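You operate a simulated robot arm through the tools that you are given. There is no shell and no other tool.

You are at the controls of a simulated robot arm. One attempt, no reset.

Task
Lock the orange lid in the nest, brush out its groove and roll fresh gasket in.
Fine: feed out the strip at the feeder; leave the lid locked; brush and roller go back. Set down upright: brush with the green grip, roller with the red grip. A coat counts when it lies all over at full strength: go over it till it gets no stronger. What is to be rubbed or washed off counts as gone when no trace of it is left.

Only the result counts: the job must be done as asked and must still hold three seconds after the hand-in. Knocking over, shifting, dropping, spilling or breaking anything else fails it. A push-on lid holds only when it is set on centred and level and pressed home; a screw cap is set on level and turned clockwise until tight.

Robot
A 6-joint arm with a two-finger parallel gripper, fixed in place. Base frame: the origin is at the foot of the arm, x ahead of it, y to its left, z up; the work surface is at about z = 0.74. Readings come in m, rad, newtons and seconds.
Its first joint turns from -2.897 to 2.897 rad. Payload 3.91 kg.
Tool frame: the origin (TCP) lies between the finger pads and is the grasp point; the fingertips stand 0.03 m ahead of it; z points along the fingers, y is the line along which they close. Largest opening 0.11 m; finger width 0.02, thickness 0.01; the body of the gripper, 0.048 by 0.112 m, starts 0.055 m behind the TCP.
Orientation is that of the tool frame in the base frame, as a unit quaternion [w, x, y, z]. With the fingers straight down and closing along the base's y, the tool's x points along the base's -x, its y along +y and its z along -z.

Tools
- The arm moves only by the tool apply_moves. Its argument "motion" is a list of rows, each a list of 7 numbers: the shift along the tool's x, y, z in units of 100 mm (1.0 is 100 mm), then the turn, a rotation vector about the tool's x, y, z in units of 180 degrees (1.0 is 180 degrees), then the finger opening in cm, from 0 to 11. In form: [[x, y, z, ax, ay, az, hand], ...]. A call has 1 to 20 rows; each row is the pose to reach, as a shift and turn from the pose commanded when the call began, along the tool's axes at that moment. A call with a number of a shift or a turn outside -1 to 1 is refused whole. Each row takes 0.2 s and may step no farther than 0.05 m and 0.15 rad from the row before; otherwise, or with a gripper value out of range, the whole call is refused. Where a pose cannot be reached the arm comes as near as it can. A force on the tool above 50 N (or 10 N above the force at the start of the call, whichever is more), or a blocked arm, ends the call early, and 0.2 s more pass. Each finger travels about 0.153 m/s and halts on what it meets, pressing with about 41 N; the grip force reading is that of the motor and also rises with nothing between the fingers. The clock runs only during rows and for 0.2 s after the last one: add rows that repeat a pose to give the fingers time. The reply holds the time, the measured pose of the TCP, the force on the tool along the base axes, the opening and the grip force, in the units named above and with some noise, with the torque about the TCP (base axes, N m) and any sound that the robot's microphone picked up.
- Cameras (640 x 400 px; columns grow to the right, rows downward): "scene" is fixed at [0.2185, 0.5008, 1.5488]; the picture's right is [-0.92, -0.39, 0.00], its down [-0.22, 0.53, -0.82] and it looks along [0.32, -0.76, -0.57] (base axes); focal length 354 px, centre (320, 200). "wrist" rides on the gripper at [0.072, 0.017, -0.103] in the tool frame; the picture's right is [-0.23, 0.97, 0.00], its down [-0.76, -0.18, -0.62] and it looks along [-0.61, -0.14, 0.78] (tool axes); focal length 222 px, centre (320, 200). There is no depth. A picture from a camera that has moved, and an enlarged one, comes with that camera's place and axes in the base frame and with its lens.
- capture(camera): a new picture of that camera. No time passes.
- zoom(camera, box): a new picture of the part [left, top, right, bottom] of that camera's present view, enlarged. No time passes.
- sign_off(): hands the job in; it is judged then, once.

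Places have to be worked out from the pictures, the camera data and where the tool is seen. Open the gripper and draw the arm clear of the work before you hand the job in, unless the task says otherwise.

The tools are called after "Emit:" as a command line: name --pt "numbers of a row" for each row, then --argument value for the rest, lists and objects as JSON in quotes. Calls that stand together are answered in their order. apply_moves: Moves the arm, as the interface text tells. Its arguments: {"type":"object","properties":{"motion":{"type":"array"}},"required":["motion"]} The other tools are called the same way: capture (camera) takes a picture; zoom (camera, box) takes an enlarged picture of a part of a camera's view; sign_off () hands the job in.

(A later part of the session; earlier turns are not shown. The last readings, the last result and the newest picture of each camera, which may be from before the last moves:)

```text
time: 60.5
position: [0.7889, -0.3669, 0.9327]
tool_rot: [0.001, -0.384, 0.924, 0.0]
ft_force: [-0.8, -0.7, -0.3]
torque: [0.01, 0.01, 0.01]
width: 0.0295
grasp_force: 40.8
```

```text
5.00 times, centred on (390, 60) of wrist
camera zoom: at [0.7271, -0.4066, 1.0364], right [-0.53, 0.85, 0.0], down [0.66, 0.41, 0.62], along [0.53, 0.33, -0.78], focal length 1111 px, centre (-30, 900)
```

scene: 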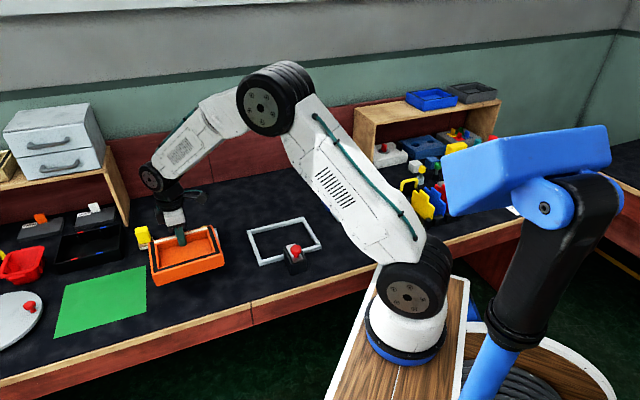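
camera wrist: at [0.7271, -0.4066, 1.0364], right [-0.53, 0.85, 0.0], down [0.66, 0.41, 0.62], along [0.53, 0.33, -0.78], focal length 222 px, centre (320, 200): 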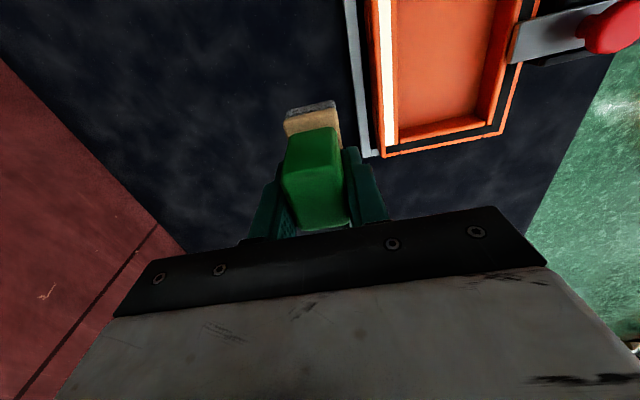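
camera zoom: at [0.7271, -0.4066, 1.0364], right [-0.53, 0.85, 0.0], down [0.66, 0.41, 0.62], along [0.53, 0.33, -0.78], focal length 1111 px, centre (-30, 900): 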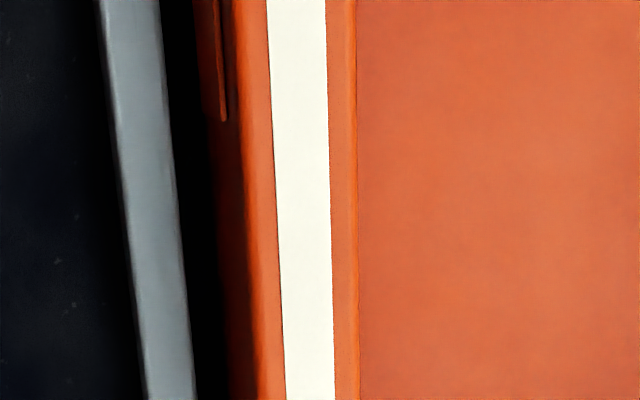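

The strip looks clean white all over, but the lid seems to have slid a few mm toward +t in the nest. I check the lid in the frame.

Emit:
zoom --camera "scene" --box '[245, 195, 345, 280]'

Emit:
zoom --camera "scene" --box '[245, 215, 285, 265]'

Emit:
zoom --camera "scene" --box '[300, 205, 345, 255]'

```text
4.71 times, centred on (295, 238) of scene
camera zoom: at [0.2185, 0.5008, 1.5488], right [-0.92, -0.39, 0.0], down [-0.22, 0.53, -0.82], along [0.32, -0.76, -0.57], focal length 1667 px, centre (438, 24)
```

zoom: 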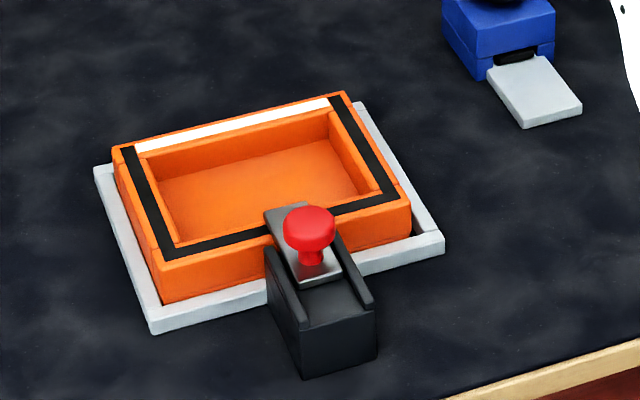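

```text
8.00 times, centred on (265, 240) of scene
camera zoom: at [0.2185, 0.5008, 1.5488], right [-0.92, -0.39, 0.0], down [-0.22, 0.53, -0.82], along [0.32, -0.76, -0.57], focal length 2835 px, centre (760, -120)
```

zoom: 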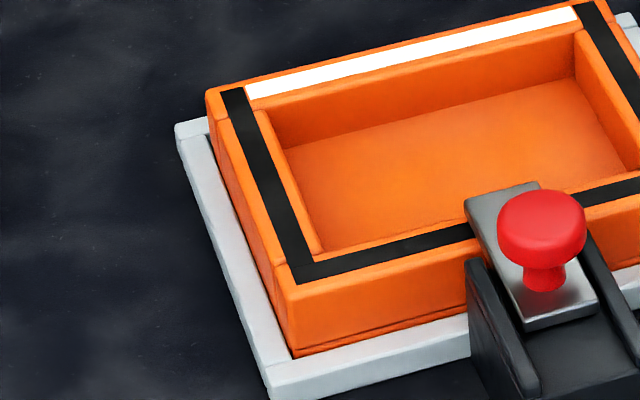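

```text
8.00 times, centred on (322, 230) of scene
camera zoom: at [0.2185, 0.5008, 1.5488], right [-0.92, -0.39, 0.0], down [-0.22, 0.53, -0.82], along [0.32, -0.76, -0.57], focal length 2835 px, centre (300, -40)
```

zoom: 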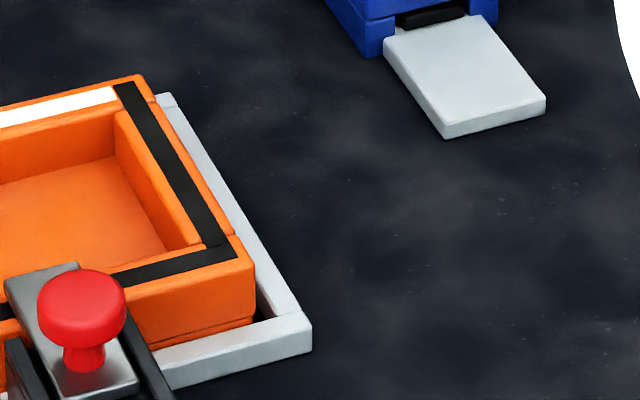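

The lid has merely slid to the +t end of the nest's slack; it's still inside the frame and under the bolt. The brushing is done, so I carry the brush back to its home spot at (0.3716,-0.4912).

Emit:
apply_moves --pt "0.32 0.17 0 0 0 0 1" --pt "0.64 0.35 0 0 0 0 1" --pt "0.96 0.52 0 0 0 0 1"

Emit:
apply_moves --pt "0.32 0.17 0 0 0 0 1" --pt "0.64 0.35 0 0 0 0 1" --pt "0.96 0.52 0 0 0 0 1"

Emit:
apply_moves --pt "0.32 0.17 0 0 0 0 1" --pt "0.64 0.35 0 0 0 0 1" --pt "0.96 0.52 0 0 0 0 1"

Emit:
apply_moves --pt "0.32 0.17 0 0 0 0 1" --pt "0.64 0.35 0 0 0 0 1" --pt "0.94 0.52 0 0 0 0 1" --pt "0.94 0.52 0 0 0 0 1"

Emit:
apply_moves --pt "0 0 0.1 0 0 0 1" --pt "0 0 0.1 0 0 0 1"

Emit:
capture --camera "wrist"

```text
time: 61.3
position: [0.6839, -0.3992, 0.9325]
tool_rot: [0.001, -0.384, 0.923, 0.0]
ft_force: [0.3, 0.3, -1.5]
torque: [0.02, 0.03, -0.02]
width: 0.0296
grasp_force: 40.9
```

```text
time: 62.1
position: [0.579, -0.4281, 0.9347]
tool_rot: [0.001, -0.383, 0.924, 0.0]
ft_force: [0.1, 0.0, -1.3]
torque: [0.02, 0.02, -0.01]
width: 0.0294
grasp_force: 40.5
```

```text
time: 62.9
position: [0.4735, -0.4589, 0.9341]
tool_rot: [0.001, -0.383, 0.924, -0.002]
ft_force: [0.6, -0.3, -1.9]
torque: [0.01, 0.03, 0.02]
width: 0.0295
grasp_force: 41.1
```

```text
time: 63.9
position: [0.3701, -0.4922, 0.9325]
tool_rot: [0.001, -0.382, 0.924, -0.001]
ft_force: [0.0, 0.1, -1.0]
torque: [0.0, -0.01, 0.05]
width: 0.0291
grasp_force: 41.1
```

```text
time: 64.5
position: [0.3704, -0.49, 0.9219]
tool_rot: [0.001, -0.384, 0.924, 0.0]
ft_force: [0.1, 0.1, -0.5]
torque: [0.0, -0.01, -0.03]
width: 0.0292
grasp_force: 41.6
```

```text
taken
camera wrist: at [0.3088, -0.53, 1.0259], right [-0.53, 0.85, 0.0], down [0.66, 0.41, 0.62], along [0.53, 0.33, -0.78], focal length 222 px, centre (320, 200)
```

wrist: 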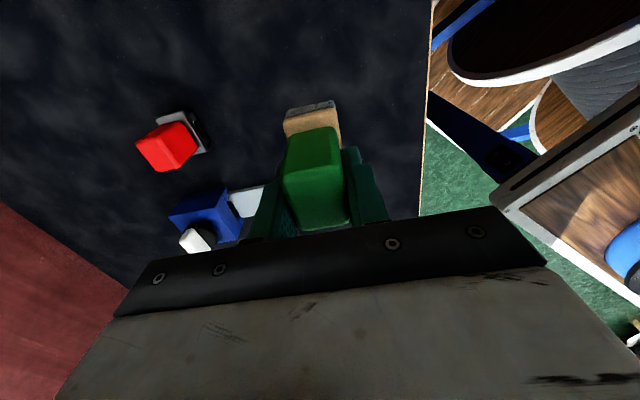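

I'm about 1 mm off home; I correct this and lower the brush toward the table.

Emit:
apply_moves --pt "-0.007 -0.007 0.35 0 0 0 1" --pt "-0.007 -0.007 0.7 0 0 0 1" --pt "-0.007 -0.007 1 0 0 0 1" --pt "-0.007 -0.007 1 0 0 0 1"

Emit:
apply_moves --pt "0 0 0.1 0 0 0 1" --pt "0 0 0.19 0 0 0 1" --pt "0 0 0.22 0 0 0 1" --pt "0 0 0.24 0 0 0 1" --pt "0 0 0.24 0 0 0 1"

```text
time: 65.5
position: [0.372, -0.4902, 0.8214]
tool_rot: [0.001, -0.383, 0.924, -0.001]
ft_force: [-1.1, -0.2, -1.3]
torque: [0.04, 0.03, -0.02]
width: 0.0295
grasp_force: 41.1
```

```text
time: 66.7
position: [0.3737, -0.4895, 0.7976]
tool_rot: [0.0, -0.383, 0.924, -0.001]
ft_force: [-0.8, 0.0, -1.3]
torque: [-0.02, -0.01, 0.01]
width: 0.0297
grasp_force: 41.0
```

No contact yet at 0.798, so I lower in half-millimetre steps until the table is felt.

Emit:
apply_moves --pt "0 0 0.007 0 0 0 1" --pt "0 0 0.007 0 0 0 1"

Emit:
apply_moves --pt "0 0 0.007 0 0 0 1" --pt "0 0 0.007 0 0 0 1"

Emit:
zoom --camera "scene" --box '[345, 160, 435, 240]'

```text
time: 67.3
position: [0.3734, -0.4897, 0.7974]
tool_rot: [0.001, -0.384, 0.923, 0.0]
ft_force: [-0.7, 0.4, -0.7]
torque: [-0.01, 0.02, -0.02]
width: 0.0294
grasp_force: 40.8
```

```text
time: 67.9
position: [0.3739, -0.4895, 0.7961]
tool_rot: [0.0, -0.383, 0.924, 0.0]
ft_force: [0.7, -0.2, 0.9]
torque: [0.04, -0.01, 0.0]
width: 0.0295
grasp_force: 40.7
```

```text
5.00 times, centred on (390, 200) of scene
camera zoom: at [0.2185, 0.5008, 1.5488], right [-0.92, -0.39, 0.0], down [-0.22, 0.53, -0.82], along [0.32, -0.76, -0.57], focal length 1772 px, centre (-30, 200)
```

zoom: 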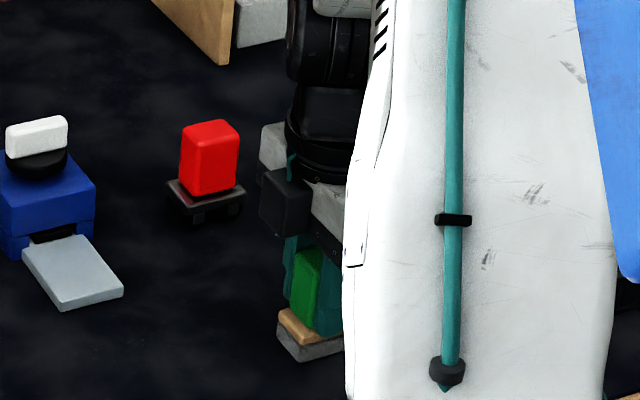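

The brush just touches the table and its base is at the same pixels as at the start. I open the fingers and lift straight up.

Emit:
apply_moves --pt "0 0 0 0 0 0 3.5" --pt "0 0 0 0 0 0 5" --pt "0 0 0 0 0 0 6" --pt "0 0 0 0 0 0 6" --pt "0 0 -0.3 0 0 0 6" --pt "0 0 -0.7 0 0 0 6" --pt "0 0 -1 0 0 0 6"

Emit:
capture --camera "wrist"

Emit:
zoom --camera "wrist" --box '[80, 60, 280, 260]'

```text
time: 69.5
position: [0.3739, -0.4898, 0.898]
tool_rot: [0.001, -0.383, 0.924, -0.001]
ft_force: [-1.1, 0.6, 0.1]
torque: [-0.01, 0.01, 0.02]
width: 0.0597
grasp_force: 0.1
```

```text
taken
camera wrist: at [0.3109, -0.5287, 1.001], right [-0.53, 0.85, 0.0], down [0.66, 0.41, 0.62], along [0.53, 0.33, -0.78], focal length 222 px, centre (320, 200)
```

wrist: 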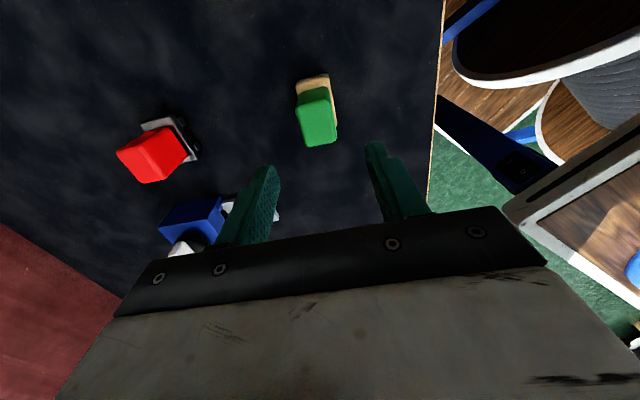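

```text
2.00 times, centred on (180, 160) of wrist
camera zoom: at [0.3109, -0.5287, 1.001], right [-0.53, 0.85, 0.0], down [0.66, 0.41, 0.62], along [0.53, 0.33, -0.78], focal length 444 px, centre (600, 280)
```

zoom: 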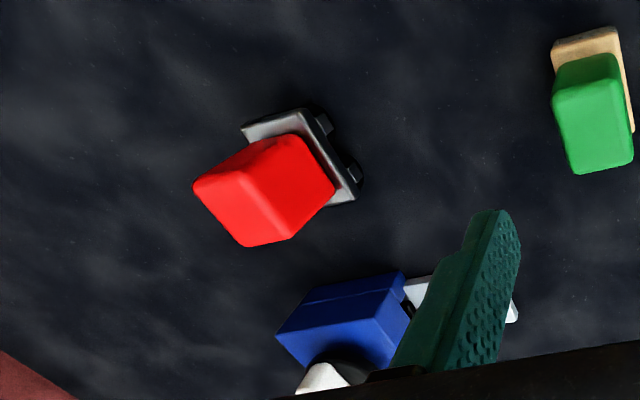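

The brush stands upright in its place. Next comes the feeder, whose knob I put near (0.611,-0.567); I rise and move over it to view.

Emit:
apply_moves --pt "0 0 -0.4 0 0 0 7" --pt "-0.2 -0.35 -0.6 0 0 0 8" --pt "-0.4 -0.7 -0.6 0 0 0 8" --pt "-0.5 -1 -0.6 0 0 0 8"

Emit:
apply_moves --pt "-0.2 -0.4 0 0 0 0 8" --pt "-0.4 -0.8 0 0 0 0 8" --pt "-0.5 -1 0 0 0 0 8" --pt "-0.5 -1 0 0 0 0 8"

Emit:
capture --camera "wrist"

```text
time: 70.5
position: [0.4793, -0.5256, 0.958]
tool_rot: [0.001, -0.383, 0.924, -0.001]
ft_force: [-0.8, 0.2, 1.2]
torque: [0.0, -0.02, -0.03]
width: 0.0801
grasp_force: 0.1
```

```text
time: 71.5
position: [0.5852, -0.5603, 0.9577]
tool_rot: [0.001, -0.384, 0.923, 0.0]
ft_force: [-0.2, -0.1, -0.5]
torque: [0.01, 0.0, 0.0]
width: 0.0801
grasp_force: 0.0
```

```text
taken
camera wrist: at [0.524, -0.6, 1.0622], right [-0.53, 0.85, 0.0], down [0.66, 0.41, 0.62], along [0.53, 0.33, -0.78], focal length 222 px, centre (320, 200)
```

wrist: 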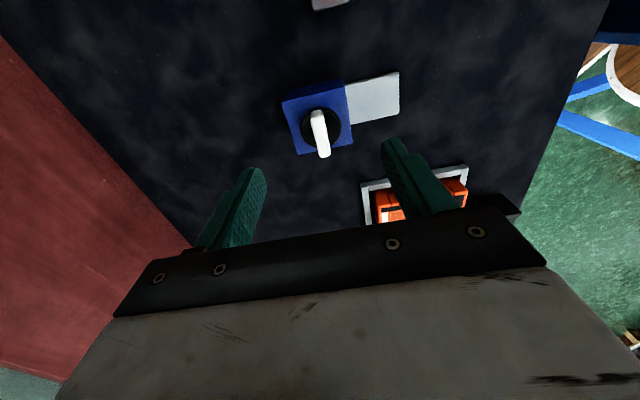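

Emit:
zoom --camera "wrist" --box '[260, 55, 420, 175]'

Emit:
zoom --camera "scene" --box '[310, 165, 365, 230]'

```text
3.33 times, centred on (340, 115) of wrist
camera zoom: at [0.524, -0.6, 1.0622], right [-0.53, 0.85, 0.0], down [0.66, 0.41, 0.62], along [0.53, 0.33, -0.78], focal length 740 px, centre (253, 483)
```

zoom: 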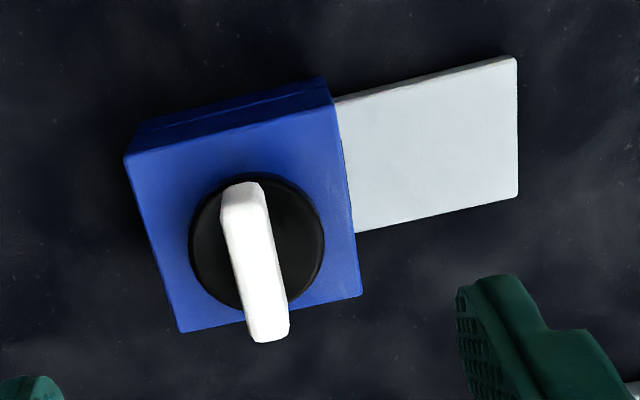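

```text
6.15 times, centred on (338, 198) of scene
camera zoom: at [0.2185, 0.5008, 1.5488], right [-0.92, -0.39, 0.0], down [-0.22, 0.53, -0.82], along [0.32, -0.76, -0.57], focal length 2180 px, centre (212, 215)
```

zoom: 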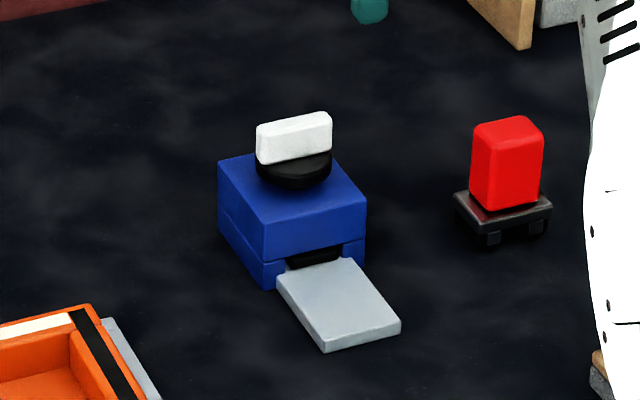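

The feeder has a rotary knob with a white bar lying parallel to tool x, so my fingers close across it as they are. I shift over its axis and come down part way to check.

Emit:
apply_moves --pt "-0.14 -0.02 0.2 0 0 0 6" --pt "-0.28 -0.05 0.4 0 0 0 5" --pt "-0.28 -0.05 0.75 0 0 0 5" --pt "-0.28 -0.05 0.75 0 0 0 5"

Emit:
capture --camera "wrist"

Emit:
zoom --camera "wrist" --box '[240, 80, 400, 200]'

Emit:
zoom --camera "scene" --box '[310, 155, 375, 225]'

```text
time: 72.5
position: [0.607, -0.5424, 0.8831]
tool_rot: [0.002, -0.384, 0.923, -0.001]
ft_force: [-0.4, -0.6, 0.5]
torque: [-0.02, 0.03, 0.0]
width: 0.0502
grasp_force: 0.2
```

```text
taken
camera wrist: at [0.5464, -0.5825, 0.9857], right [-0.53, 0.85, 0.0], down [0.66, 0.41, 0.62], along [0.53, 0.33, -0.78], focal length 222 px, centre (320, 200)
```

wrist: 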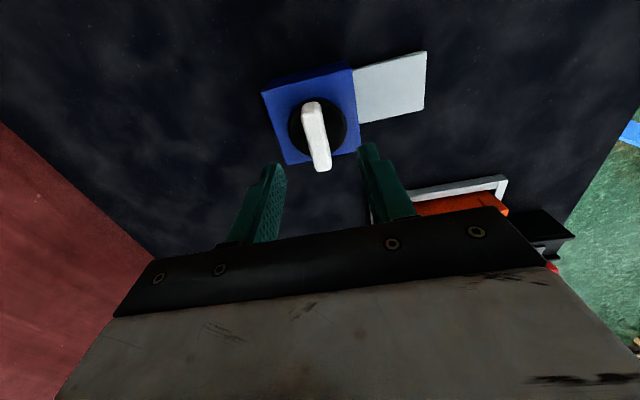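

```text
3.33 times, centred on (320, 140) of wrist
camera zoom: at [0.5464, -0.5825, 0.9857], right [-0.53, 0.85, 0.0], down [0.66, 0.41, 0.62], along [0.53, 0.33, -0.78], focal length 740 px, centre (320, 400)
```

zoom: 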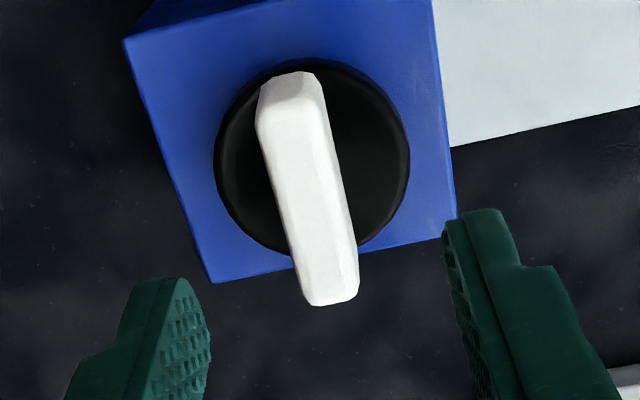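

```text
5.71 times, centred on (342, 190) of scene
camera zoom: at [0.2185, 0.5008, 1.5488], right [-0.92, -0.39, 0.0], down [-0.22, 0.53, -0.82], along [0.32, -0.76, -0.57], focal length 2025 px, centre (191, 257)
```

zoom: 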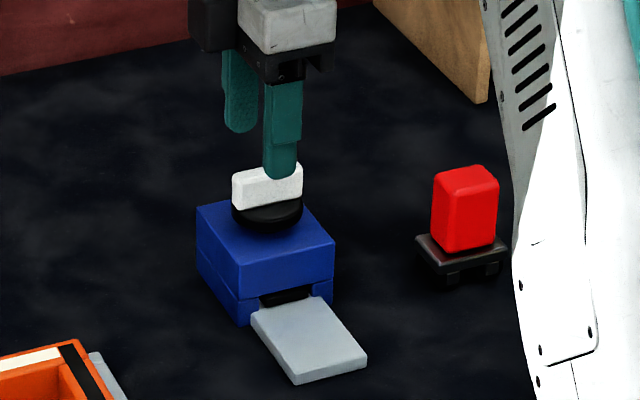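

The axis is within 2–3 mm of the TCP. I lower so the fingertips straddle the white bar and close on it.

Emit:
apply_moves --pt "0 -0.02 0.25 0 0 0 4" --pt "0 -0.02 0.5 0 0 0 4" --pt "0 -0.02 0.56 0 0 0 4" --pt "0 -0.02 0.56 0 0 0 4"

Emit:
apply_moves --pt "0 0 0 0 0 0 2" --pt "0 0 0 0 0 0 0" --pt "0 0 0 0 0 0 0" --pt "0 0 0 0 0 0 0"

Emit:
capture --camera "wrist"

```text
time: 73.2
position: [0.6127, -0.546, 0.8425]
tool_rot: [0.003, -0.384, 0.923, -0.006]
ft_force: [-6.4, 10.0, 26.3]
torque: [0.68, 0.78, -0.11]
width: 0.0458
grasp_force: 5.8
stopped in row 3: the force on the tool passed its limit at 75 N (the readings are from after the stop); the commanded pose is now the measured one
```

```text
time: 73.7
position: [0.6093, -0.5433, 0.8422]
tool_rot: [0.001, -0.384, 0.923, 0.0]
ft_force: [-18.9, 21.4, 26.6]
torque: [0.81, 0.99, -0.23]
width: 0.0135
grasp_force: 40.4
stopped in row 2: the force on the tool passed its limit at 61 N (the readings are from after the stop); the commanded pose is now the measured one
```

```text
taken
camera wrist: at [0.547, -0.5827, 0.9467], right [-0.53, 0.85, 0.0], down [0.66, 0.41, 0.62], along [0.53, 0.33, -0.78], focal length 222 px, centre (320, 200)
```

wrist: 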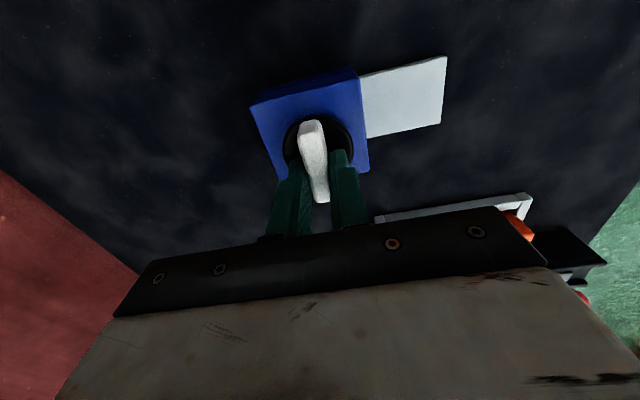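

The fingers met the disc earlier than expected (tips at about 0.812), so the knob is taller than I assumed. They're now on the bar with some side load; I check that the feeder didn't move.

Emit:
zoom --camera "scene" --box '[310, 155, 375, 225]'

Emit:
zoom --camera "wrist" --box '[230, 60, 390, 220]'

```text
5.71 times, centred on (342, 190) of scene
camera zoom: at [0.2185, 0.5008, 1.5488], right [-0.92, -0.39, 0.0], down [-0.22, 0.53, -0.82], along [0.32, -0.76, -0.57], focal length 2025 px, centre (191, 257)
```

zoom: 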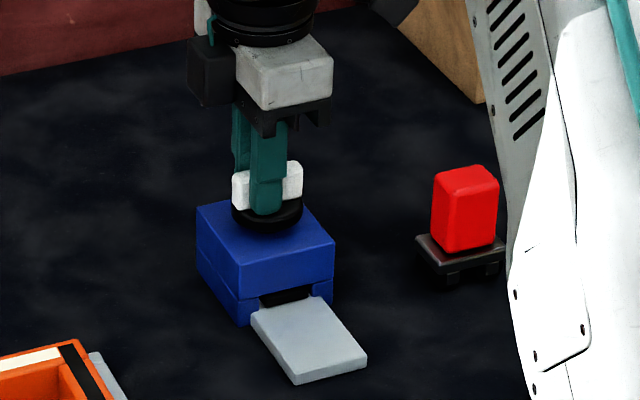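

```text
2.50 times, centred on (310, 140) of wrist
camera zoom: at [0.547, -0.5827, 0.9467], right [-0.53, 0.85, 0.0], down [0.66, 0.41, 0.62], along [0.53, 0.33, -0.78], focal length 555 px, centre (345, 350)
```

zoom: 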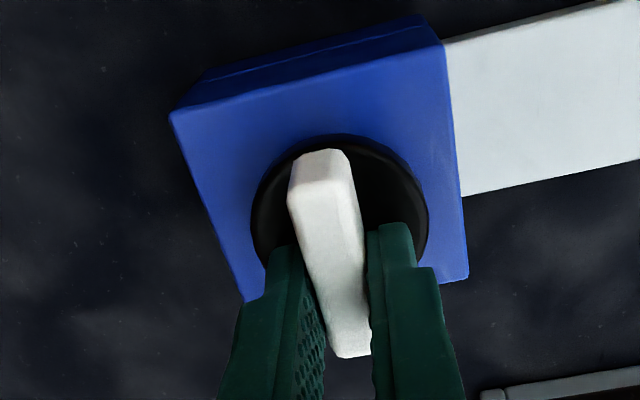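

The feeder stayed put and the fingers grip the middle of the bar. I relieve the load by raising 2 mm and shifting 2 mm toward the side that is pushing.

Emit:
apply_moves --pt "0 0.01 -0.01 0 0 0 0" --pt "0 0.02 -0.02 0 0 0 0" --pt "0 0.02 -0.02 0 0 0 0"

```text
time: 74.5
position: [0.6102, -0.5434, 0.8433]
tool_rot: [0.002, -0.383, 0.924, -0.002]
ft_force: [-9.2, 9.6, 4.5]
torque: [0.73, 0.76, -0.11]
width: 0.0138
grasp_force: 45.1
```

The side load dropped to about 13 N. I ease another 1.5 mm, then try a small clockwise turn.

Emit:
apply_moves --pt "0 0.013 0 0 0 0 0" --pt "0 0.013 0 0 0 0 0"

Emit:
apply_moves --pt "0 0 0 0 0 0.025 0" --pt "0 0 0 0 0 0.05 0" --pt "0 0 0 0 0 0.08 0" --pt "0 0 0 0 0 0.11 0"

Emit:
zoom --camera "scene" --box '[310, 165, 365, 225]'

```text
time: 75.1
position: [0.6096, -0.5431, 0.8434]
tool_rot: [0.001, -0.384, 0.923, -0.002]
ft_force: [2.4, 3.5, -4.5]
torque: [0.86, 0.65, -0.01]
width: 0.0136
grasp_force: 44.5
```

```text
time: 76.1
position: [0.6098, -0.5451, 0.8421]
tool_rot: [0.003, -0.218, 0.976, -0.003]
ft_force: [24.1, -24.1, -16.8]
torque: [0.16, 0.77, 0.22]
width: 0.0142
grasp_force: 44.7
```

```text
6.67 times, centred on (338, 195) of scene
camera zoom: at [0.2185, 0.5008, 1.5488], right [-0.92, -0.39, 0.0], down [-0.22, 0.53, -0.82], along [0.32, -0.76, -0.57], focal length 2362 px, centre (203, 233)
```

zoom: 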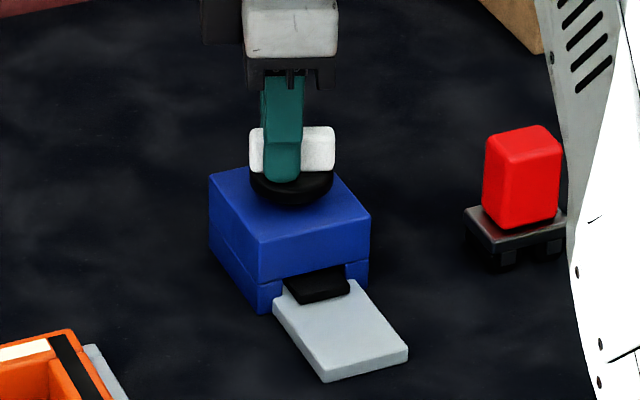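

Clockwise works: black strip is coming out onto the tray. The side load shows my grip is about 1 cm off the knob's axis toward +t, so I open, re-centre on the axis and grip again.

Emit:
apply_moves --pt "0 0 0 0 0 0 2.5" --pt "0 0 0 0 0 0 4" --pt "0 0 -0.01 0 0 0 4" --pt "0.11 -0.035 -0.01 0 0 0 4" --pt "0.11 -0.035 -0.01 0 0 0 4"

Emit:
capture --camera "wrist"

Emit:
zoom --camera "wrist" --box '[230, 60, 390, 220]'

Emit:
zoom --camera "scene" --box '[310, 165, 365, 225]'

```text
time: 77.3
position: [0.5994, -0.5514, 0.843]
tool_rot: [0.002, -0.219, 0.976, -0.003]
ft_force: [-0.4, 0.9, -0.5]
torque: [-0.01, -0.02, -0.02]
width: 0.04
grasp_force: 0.1
```

```text
taken
camera wrist: at [0.5273, -0.5667, 0.9475], right [-0.21, 0.98, 0.0], down [0.76, 0.17, 0.63], along [0.61, 0.13, -0.78], focal length 222 px, centre (320, 200)
```

wrist: 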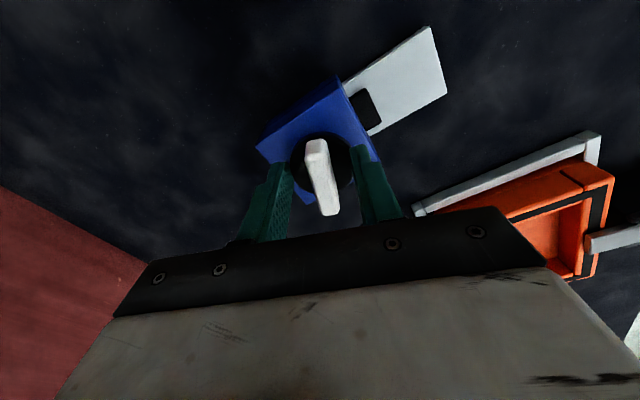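

```text
2.50 times, centred on (310, 140) of wrist
camera zoom: at [0.5273, -0.5667, 0.9475], right [-0.21, 0.98, 0.0], down [0.76, 0.17, 0.63], along [0.61, 0.13, -0.78], focal length 555 px, centre (345, 350)
```

zoom: 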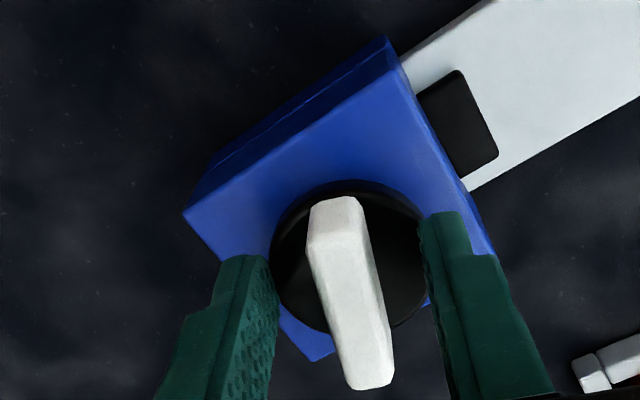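

```text
6.67 times, centred on (338, 195) of scene
camera zoom: at [0.2185, 0.5008, 1.5488], right [-0.92, -0.39, 0.0], down [-0.22, 0.53, -0.82], along [0.32, -0.76, -0.57], focal length 2362 px, centre (203, 233)
```

zoom: 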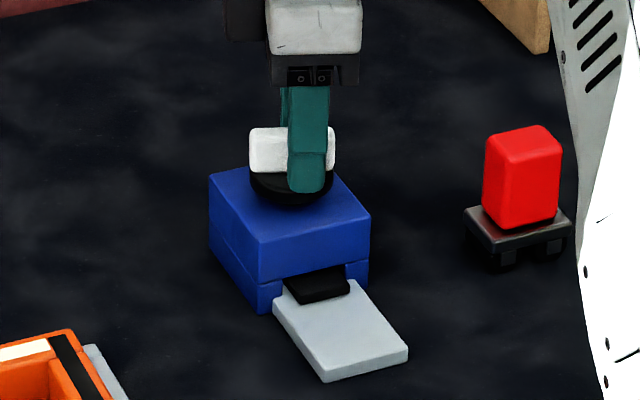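

About 2 cm of strip is out. The axis is about 3 mm behind the TCP; I fine-tune, close again and keep turning clockwise.

Emit:
apply_moves --pt "-0.025 0 0 0 0 0 4" --pt "-0.025 0 0 0 0 0 2" --pt "-0.025 0 0 0 0 0 0" --pt "-0.025 0 0 0 0 0 0"

Emit:
apply_moves --pt "0 0 0 0 0 0.03 0" --pt "0 0 0 0 0 0.06 0" --pt "0 0 0 0 0 0.09 0" --pt "0 0 0 0 0 0.12 0" --pt "0 0 0 0 0 0.15 0"

Emit:
zoom --camera "scene" --box '[310, 165, 365, 225]'

```text
time: 78.3
position: [0.6012, -0.5496, 0.8438]
tool_rot: [0.001, -0.219, 0.976, -0.001]
ft_force: [-4.3, 5.5, 2.4]
torque: [0.74, 0.32, 0.02]
width: 0.014
grasp_force: 44.7
```

```text
time: 79.5
position: [0.6011, -0.5486, 0.8429]
tool_rot: [0.001, 0.016, 1.0, -0.001]
ft_force: [-19.2, 21.9, 0.4]
torque: [0.57, 0.66, 0.09]
width: 0.0136
grasp_force: 44.8
```

```text
6.67 times, centred on (338, 195) of scene
camera zoom: at [0.2185, 0.5008, 1.5488], right [-0.92, -0.39, 0.0], down [-0.22, 0.53, -0.82], along [0.32, -0.76, -0.57], focal length 2362 px, centre (203, 233)
```

zoom: 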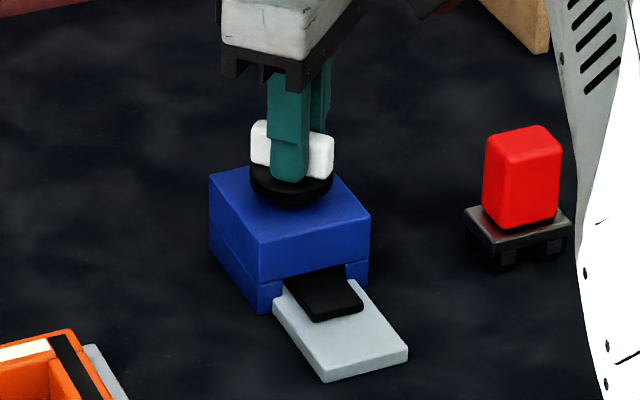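

The strip has advanced further. I relieve the side load with a 2–3 mm shift and continue turning.

Emit:
apply_moves --pt "0.02 0.025 0 0 0 0 0" --pt "0.02 0.025 0 0 0 0.03 0" --pt "0.02 0.025 0 0 0 0.06 0" --pt "0.02 0.025 0 0 0 0.09 0" --pt "0.02 0.025 0 0 0 0.12 0" --pt "0.02 0.025 0 0 0 0.15 0"

Emit:
zoom --camera "scene" --box '[310, 165, 365, 225]'

```text
time: 80.9
position: [0.6014, -0.5469, 0.8424]
tool_rot: [0.002, 0.249, 0.969, -0.001]
ft_force: [2.1, 1.2, -25.9]
torque: [-0.35, -0.73, 0.03]
width: 0.0139
grasp_force: 45.0
```

```text
6.67 times, centred on (338, 195) of scene
camera zoom: at [0.2185, 0.5008, 1.5488], right [-0.92, -0.39, 0.0], down [-0.22, 0.53, -0.82], along [0.32, -0.76, -0.57], focal length 2362 px, centre (203, 233)
```

zoom: 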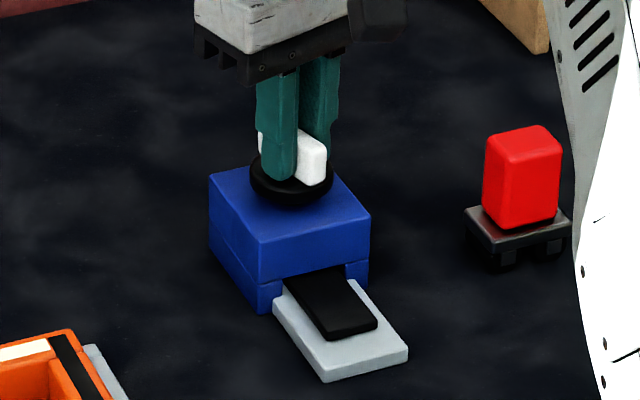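

The strip now covers about two thirds of the tray. I ease the vertical pull and keep turning.

Emit:
apply_moves --pt "0 0 0.015 0 0 0 0" --pt "0 0 0.02 0 0 0.03 0" --pt "0 0 0.02 0 0 0.06 0" --pt "0 0 0.02 0 0 0.09 0" --pt "0 0 0.02 0 0 0.12 0"

Emit:
zoom --camera "scene" --box '[310, 165, 365, 225]'

```text
time: 82.1
position: [0.6025, -0.546, 0.8437]
tool_rot: [0.003, 0.425, 0.905, -0.001]
ft_force: [8.3, 15.7, 11.1]
torque: [0.09, -0.3, 1.18]
width: 0.0155
grasp_force: 44.8
```

```text
6.67 times, centred on (338, 195) of scene
camera zoom: at [0.2185, 0.5008, 1.5488], right [-0.92, -0.39, 0.0], down [-0.22, 0.53, -0.82], along [0.32, -0.76, -0.57], focal length 2362 px, centre (203, 233)
```

zoom: 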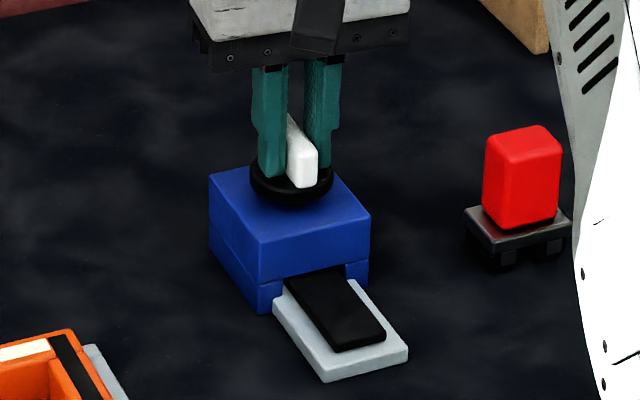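

The turning torque rose to 1.2 N·m and the bar slips slightly, so the knob hit its stop at about 90° with the strip fully out. I release and rise.

Emit:
apply_moves --pt "0 0 0 0 0 -0.02 0" --pt "0 0 0 0 0 -0.025 2.5" --pt "0 0 0 0 0 -0.025 4.5" --pt "0 0 0 0 0 -0.025 4.5" --pt "0 0 -0.4 0 0 -0.025 4.5" --pt "0 0 -0.8 0 0 -0.025 4.5" --pt "0 0 -1 0 0 -0.025 4.5"

Emit:
zoom --camera "scene" --box '[310, 165, 365, 225]'

Emit:
capture --camera "wrist"

```text
time: 83.7
position: [0.5989, -0.5482, 0.9413]
tool_rot: [0.003, 0.389, 0.921, 0.0]
ft_force: [-0.4, -0.4, 0.6]
torque: [0.04, 0.02, -0.01]
width: 0.0449
grasp_force: 0.0
```

```text
6.67 times, centred on (338, 195) of scene
camera zoom: at [0.2185, 0.5008, 1.5488], right [-0.92, -0.39, 0.0], down [-0.22, 0.53, -0.82], along [0.32, -0.76, -0.57], focal length 2362 px, centre (203, 233)
```

zoom: 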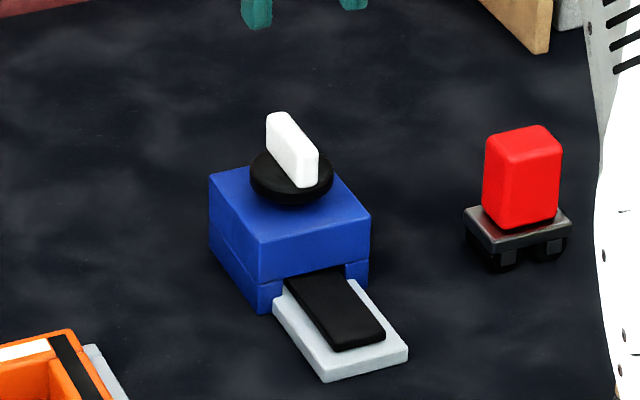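

```text
taken
camera wrist: at [0.5618, -0.4843, 1.0452], right [0.86, 0.52, 0.0], down [0.4, -0.67, 0.63], along [0.32, -0.54, -0.78], focal length 222 px, centre (320, 200)
```

wrist: 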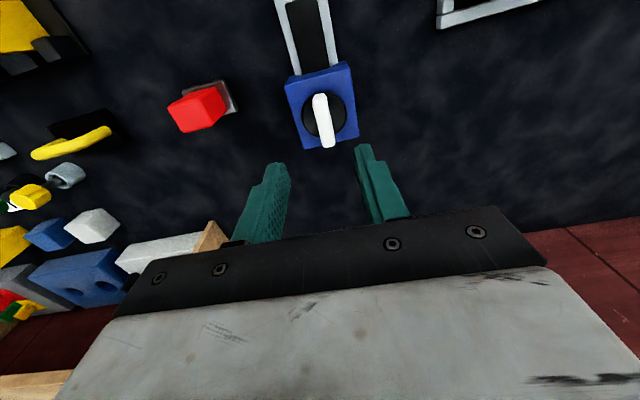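

The strip is fully fed and stays out. I look at the red roller next, at about (0.496,-0.611).

Emit:
zoom --camera "wrist" --box '[150, 60, 260, 150]'

Emit:
apply_moves --pt "0.05 -0.4 0 0 0 0 8" --pt "0.1 -0.8 0 0 0 0 8" --pt "0.1 -1 0 0 0 0 8" --pt "0.1 -1 0 0 0 0 8"

Emit:
capture --camera "wrist"

Emit:
zoom --camera "wrist" --box '[250, 40, 400, 150]'

```text
4.44 times, centred on (205, 105) of wrist
camera zoom: at [0.5618, -0.4843, 1.0452], right [0.86, 0.52, 0.0], down [0.4, -0.67, 0.63], along [0.32, -0.54, -0.78], focal length 987 px, centre (831, 622)
```

zoom: 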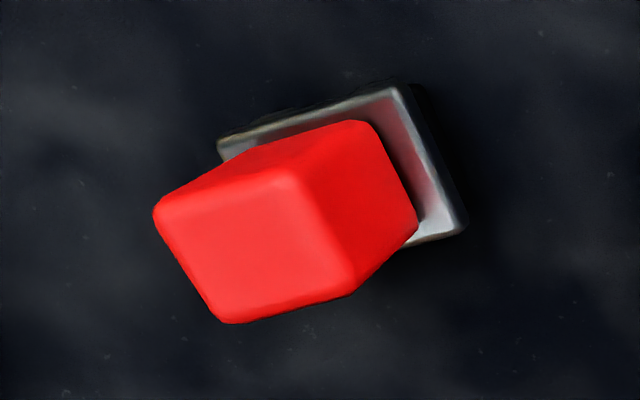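

```text
time: 84.7
position: [0.5221, -0.6116, 0.9403]
tool_rot: [0.003, 0.389, 0.921, 0.0]
ft_force: [0.0, 0.6, -0.5]
torque: [-0.01, -0.01, 0.01]
width: 0.08
grasp_force: 0.1
```

```text
taken
camera wrist: at [0.4835, -0.547, 1.0454], right [0.86, 0.52, 0.0], down [0.4, -0.67, 0.63], along [0.32, -0.54, -0.78], focal length 222 px, centre (320, 200)
```

wrist: 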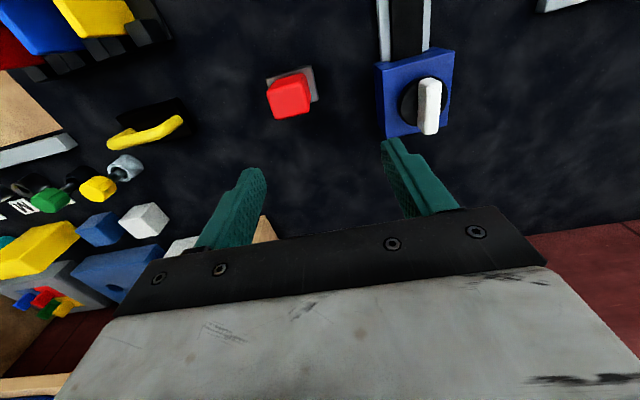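

```text
3.64 times, centred on (325, 95) of wrist
camera zoom: at [0.4835, -0.547, 1.0454], right [0.86, 0.52, 0.0], down [0.4, -0.67, 0.63], along [0.32, -0.54, -0.78], focal length 808 px, centre (302, 582)
```

zoom: 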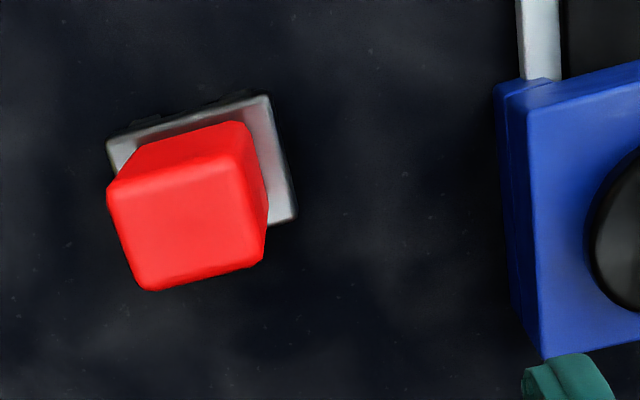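

The roller grip is about 35 mm along t and 26 mm across, so I need the earlier hand orientation. I turn the hand back by 91° while moving over the roller at about (0.490,-0.617).

Emit:
apply_moves --pt "0 0 0 0.0007 0.0018 0 8" --pt "0 0 0 0.0007 0.0018 0 8"

Emit:
apply_moves --pt "0.02 -0.03 0 0 0 -0.045 8" --pt "0.04 -0.06 0 0 0 -0.09 8" --pt "0.06 -0.09 0 0 0 -0.135 8" --pt "0.08 -0.12 0 0 0 -0.18 8" --pt "0.1 -0.15 0 0 0 -0.225 8" --pt "0.12 -0.18 0 0 0 -0.27 8" --pt "0.14 -0.21 0 0 0 -0.315 8" --pt "0.16 -0.24 0 0 0 -0.36 8" --pt "0.18 -0.26 0 0 0 -0.405 8" --pt "0.185 -0.275 0 0 0 -0.45 8" --pt "0.185 -0.275 0 0 0 -0.495 8" --pt "0.185 -0.275 0 0 0 -0.505 8" --pt "0.185 -0.275 0 0 0 -0.505 8"

Emit:
capture --camera "wrist"

Emit:
zoom --camera "wrist" --box '[250, 40, 400, 170]'

```text
time: 85.3
position: [0.5207, -0.6104, 0.9413]
tool_rot: [-0.001, 0.389, 0.921, -0.001]
ft_force: [0.2, 0.4, 0.4]
torque: [-0.03, 0.0, 0.02]
width: 0.0802
grasp_force: 0.0
```

```text
time: 88.1
position: [0.4904, -0.6162, 0.9416]
tool_rot: [-0.001, -0.383, 0.924, -0.001]
ft_force: [0.3, -0.7, 0.7]
torque: [0.03, -0.02, -0.01]
width: 0.0797
grasp_force: 0.1
```

```text
taken
camera wrist: at [0.4277, -0.6551, 1.0462], right [-0.53, 0.85, 0.0], down [0.66, 0.41, 0.62], along [0.53, 0.33, -0.78], focal length 222 px, centre (320, 200)
```

wrist: 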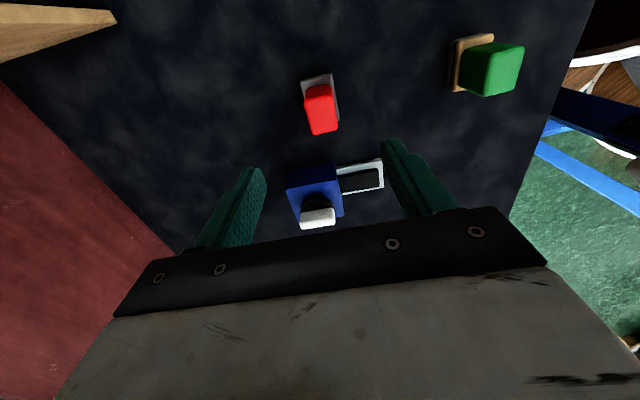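

```text
3.08 times, centred on (325, 105) of wrist
camera zoom: at [0.4277, -0.6551, 1.0462], right [-0.53, 0.85, 0.0], down [0.66, 0.41, 0.62], along [0.53, 0.33, -0.78], focal length 684 px, centre (305, 492)
```

zoom: 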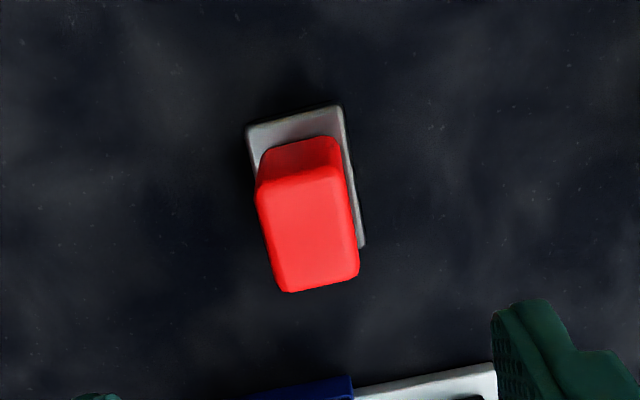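

The roller is aligned with the hand, within 2 mm. I shift and descend, first part way and then to grip height with the tips about 3 cm above the table.

Emit:
apply_moves --pt "-0.02 0.012 0.3 0 0 0 6" --pt "-0.02 0.012 0.7 0 0 0 6" --pt "-0.02 0.012 0.8 0 0 0 6" --pt "-0.02 0.012 0.8 0 0 0 6"

Emit:
capture --camera "wrist"

Emit:
zoom --camera "scene" --box '[335, 150, 405, 215]'

```text
time: 89.1
position: [0.4897, -0.6135, 0.8596]
tool_rot: [-0.001, -0.383, 0.924, 0.0]
ft_force: [0.1, -0.6, 0.7]
torque: [0.04, 0.01, -0.02]
width: 0.06
grasp_force: 0.1
```

```text
taken
camera wrist: at [0.428, -0.6534, 0.965], right [-0.53, 0.85, 0.0], down [0.66, 0.41, 0.62], along [0.53, 0.33, -0.78], focal length 222 px, centre (320, 200)
```

wrist: 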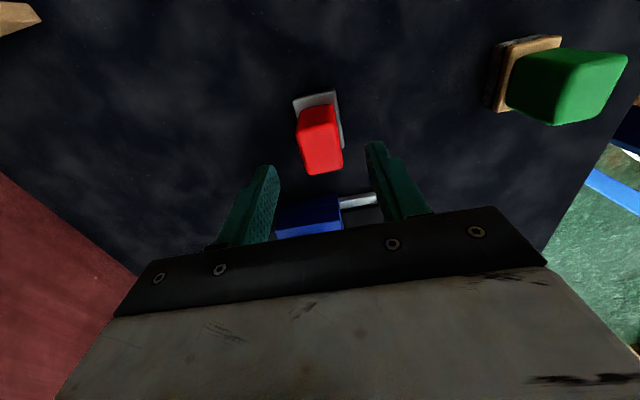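

```text
6.15 times, centred on (370, 182) of scene
camera zoom: at [0.2185, 0.5008, 1.5488], right [-0.92, -0.39, 0.0], down [-0.22, 0.53, -0.82], along [0.32, -0.76, -0.57], focal length 2180 px, centre (12, 308)
```

zoom: 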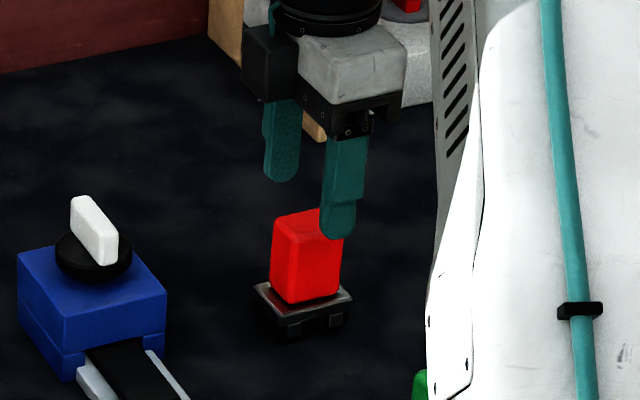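

The roller is centred between the fingers. I lower to grip height and close.

Emit:
apply_moves --pt "0 0 0.3 0 0 0 6" --pt "0 0 0.5 0 0 0 6" --pt "0 0 0.6 0 0 0 6" --pt "0 0 0.6 0 0 0 6"

Emit:
apply_moves --pt "0 0 0 0 0 0 4" --pt "0 0 0 0 0 0 2" --pt "0 0 0 0 0 0 1" --pt "0 0 0 0 0 0 1"

Emit:
capture --camera "wrist"

Emit:
zoom --camera "scene" --box '[335, 150, 405, 215]'

```text
time: 90.1
position: [0.4902, -0.6143, 0.8008]
tool_rot: [-0.001, -0.384, 0.923, 0.0]
ft_force: [-1.0, 0.4, 0.6]
torque: [0.02, -0.02, 0.03]
width: 0.0602
grasp_force: 0.1
```

```text
time: 91.1
position: [0.4903, -0.6145, 0.8022]
tool_rot: [0.0, -0.383, 0.924, 0.0]
ft_force: [-0.8, -0.8, 0.6]
torque: [0.01, -0.05, -0.02]
width: 0.0295
grasp_force: 41.1
```

```text
taken
camera wrist: at [0.4282, -0.6534, 0.9058], right [-0.53, 0.85, 0.0], down [0.66, 0.41, 0.62], along [0.53, 0.33, -0.78], focal length 222 px, centre (320, 200)
```

wrist: 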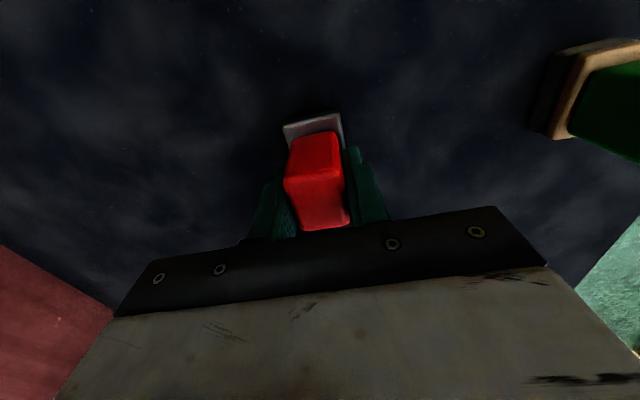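

```text
6.15 times, centred on (370, 182) of scene
camera zoom: at [0.2185, 0.5008, 1.5488], right [-0.92, -0.39, 0.0], down [-0.22, 0.53, -0.82], along [0.32, -0.76, -0.57], focal length 2180 px, centre (12, 308)
```

zoom: 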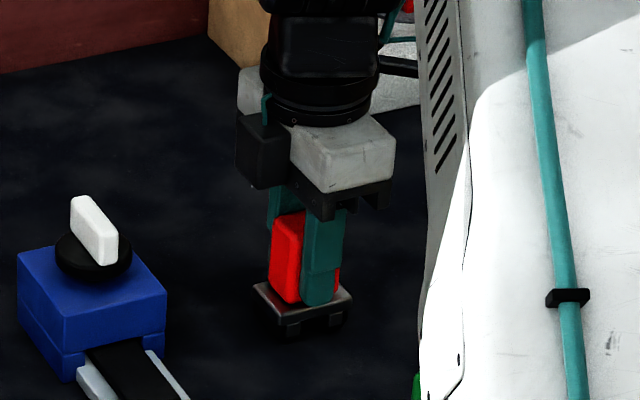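

The roller is held at 29.5 mm; home is TCP (0.4903,-0.6144) at z 0.801. I lift it and move toward the fed strip, near (0.556,-0.500), staying high.

Emit:
apply_moves --pt "0 0 -0.2 0 0 0 1" --pt "0 0 -0.6 0 0 0 1" --pt "0 0 -1 0 0 0 1" --pt "-0.15 0.1 -1 0 0 0 1" --pt "-0.4 0.3 -1 0 0 0 1"

Emit:
zoom --camera "scene" --box '[325, 140, 395, 210]'

```text
time: 92.3
position: [0.4964, -0.5644, 0.9021]
tool_rot: [-0.001, -0.384, 0.923, -0.001]
ft_force: [-0.3, -0.3, -1.5]
torque: [0.02, -0.03, -0.03]
width: 0.0294
grasp_force: 41.3
```

```text
5.71 times, centred on (360, 175) of scene
camera zoom: at [0.2185, 0.5008, 1.5488], right [-0.92, -0.39, 0.0], down [-0.22, 0.53, -0.82], along [0.32, -0.76, -0.57], focal length 2025 px, centre (91, 343)
```

zoom: 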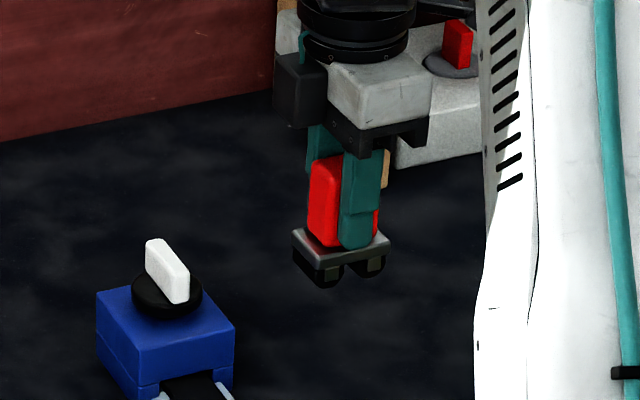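

The roller has two black wheels rolling along t. I move above the fed strip and look.

Emit:
apply_moves --pt "-0.3 0.03 0 0 0 0 1" --pt "-0.6 0.1 0 0 0 0 1" --pt "-0.88 0.12 0 0 0 0 1" --pt "-0.88 0.12 0 0 0 0 1"

Emit:
capture --camera "wrist"

Emit:
zoom --camera "wrist" --box '[220, 40, 380, 180]'

Emit:
zoom --camera "scene" --box '[310, 140, 380, 230]'

```text
time: 93.3
position: [0.5512, -0.4925, 0.9015]
tool_rot: [-0.001, -0.384, 0.924, -0.001]
ft_force: [-0.5, -0.6, -1.0]
torque: [-0.01, -0.01, 0.0]
width: 0.0297
grasp_force: 41.4
```

```text
taken
camera wrist: at [0.4893, -0.5316, 1.0058], right [-0.53, 0.85, 0.0], down [0.66, 0.41, 0.62], along [0.53, 0.33, -0.78], focal length 222 px, centre (320, 200)
```

wrist: 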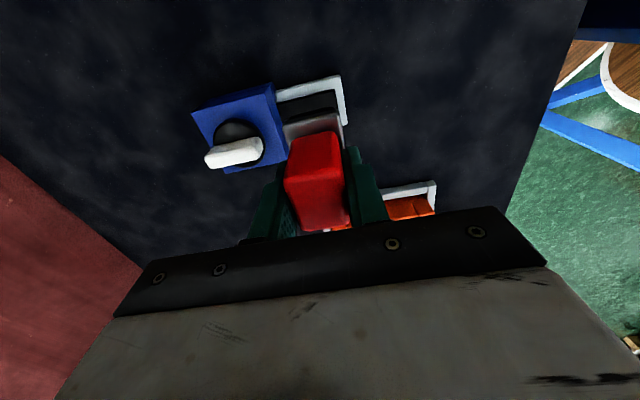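

```text
2.86 times, centred on (300, 110) of wrist
camera zoom: at [0.4893, -0.5316, 1.0058], right [-0.53, 0.85, 0.0], down [0.66, 0.41, 0.62], along [0.53, 0.33, -0.78], focal length 635 px, centre (377, 457)
```

zoom: 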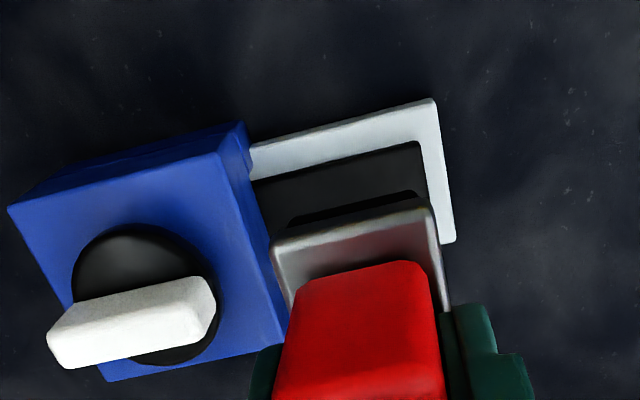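

```text
4.44 times, centred on (345, 185) of scene
camera zoom: at [0.2185, 0.5008, 1.5488], right [-0.92, -0.39, 0.0], down [-0.22, 0.53, -0.82], along [0.32, -0.76, -0.57], focal length 1575 px, centre (209, 267)
```

zoom: 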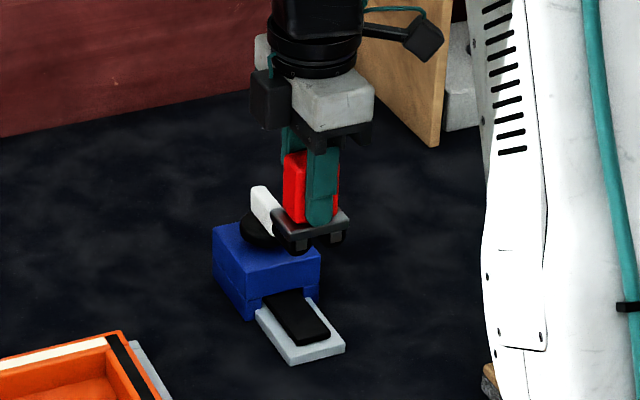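

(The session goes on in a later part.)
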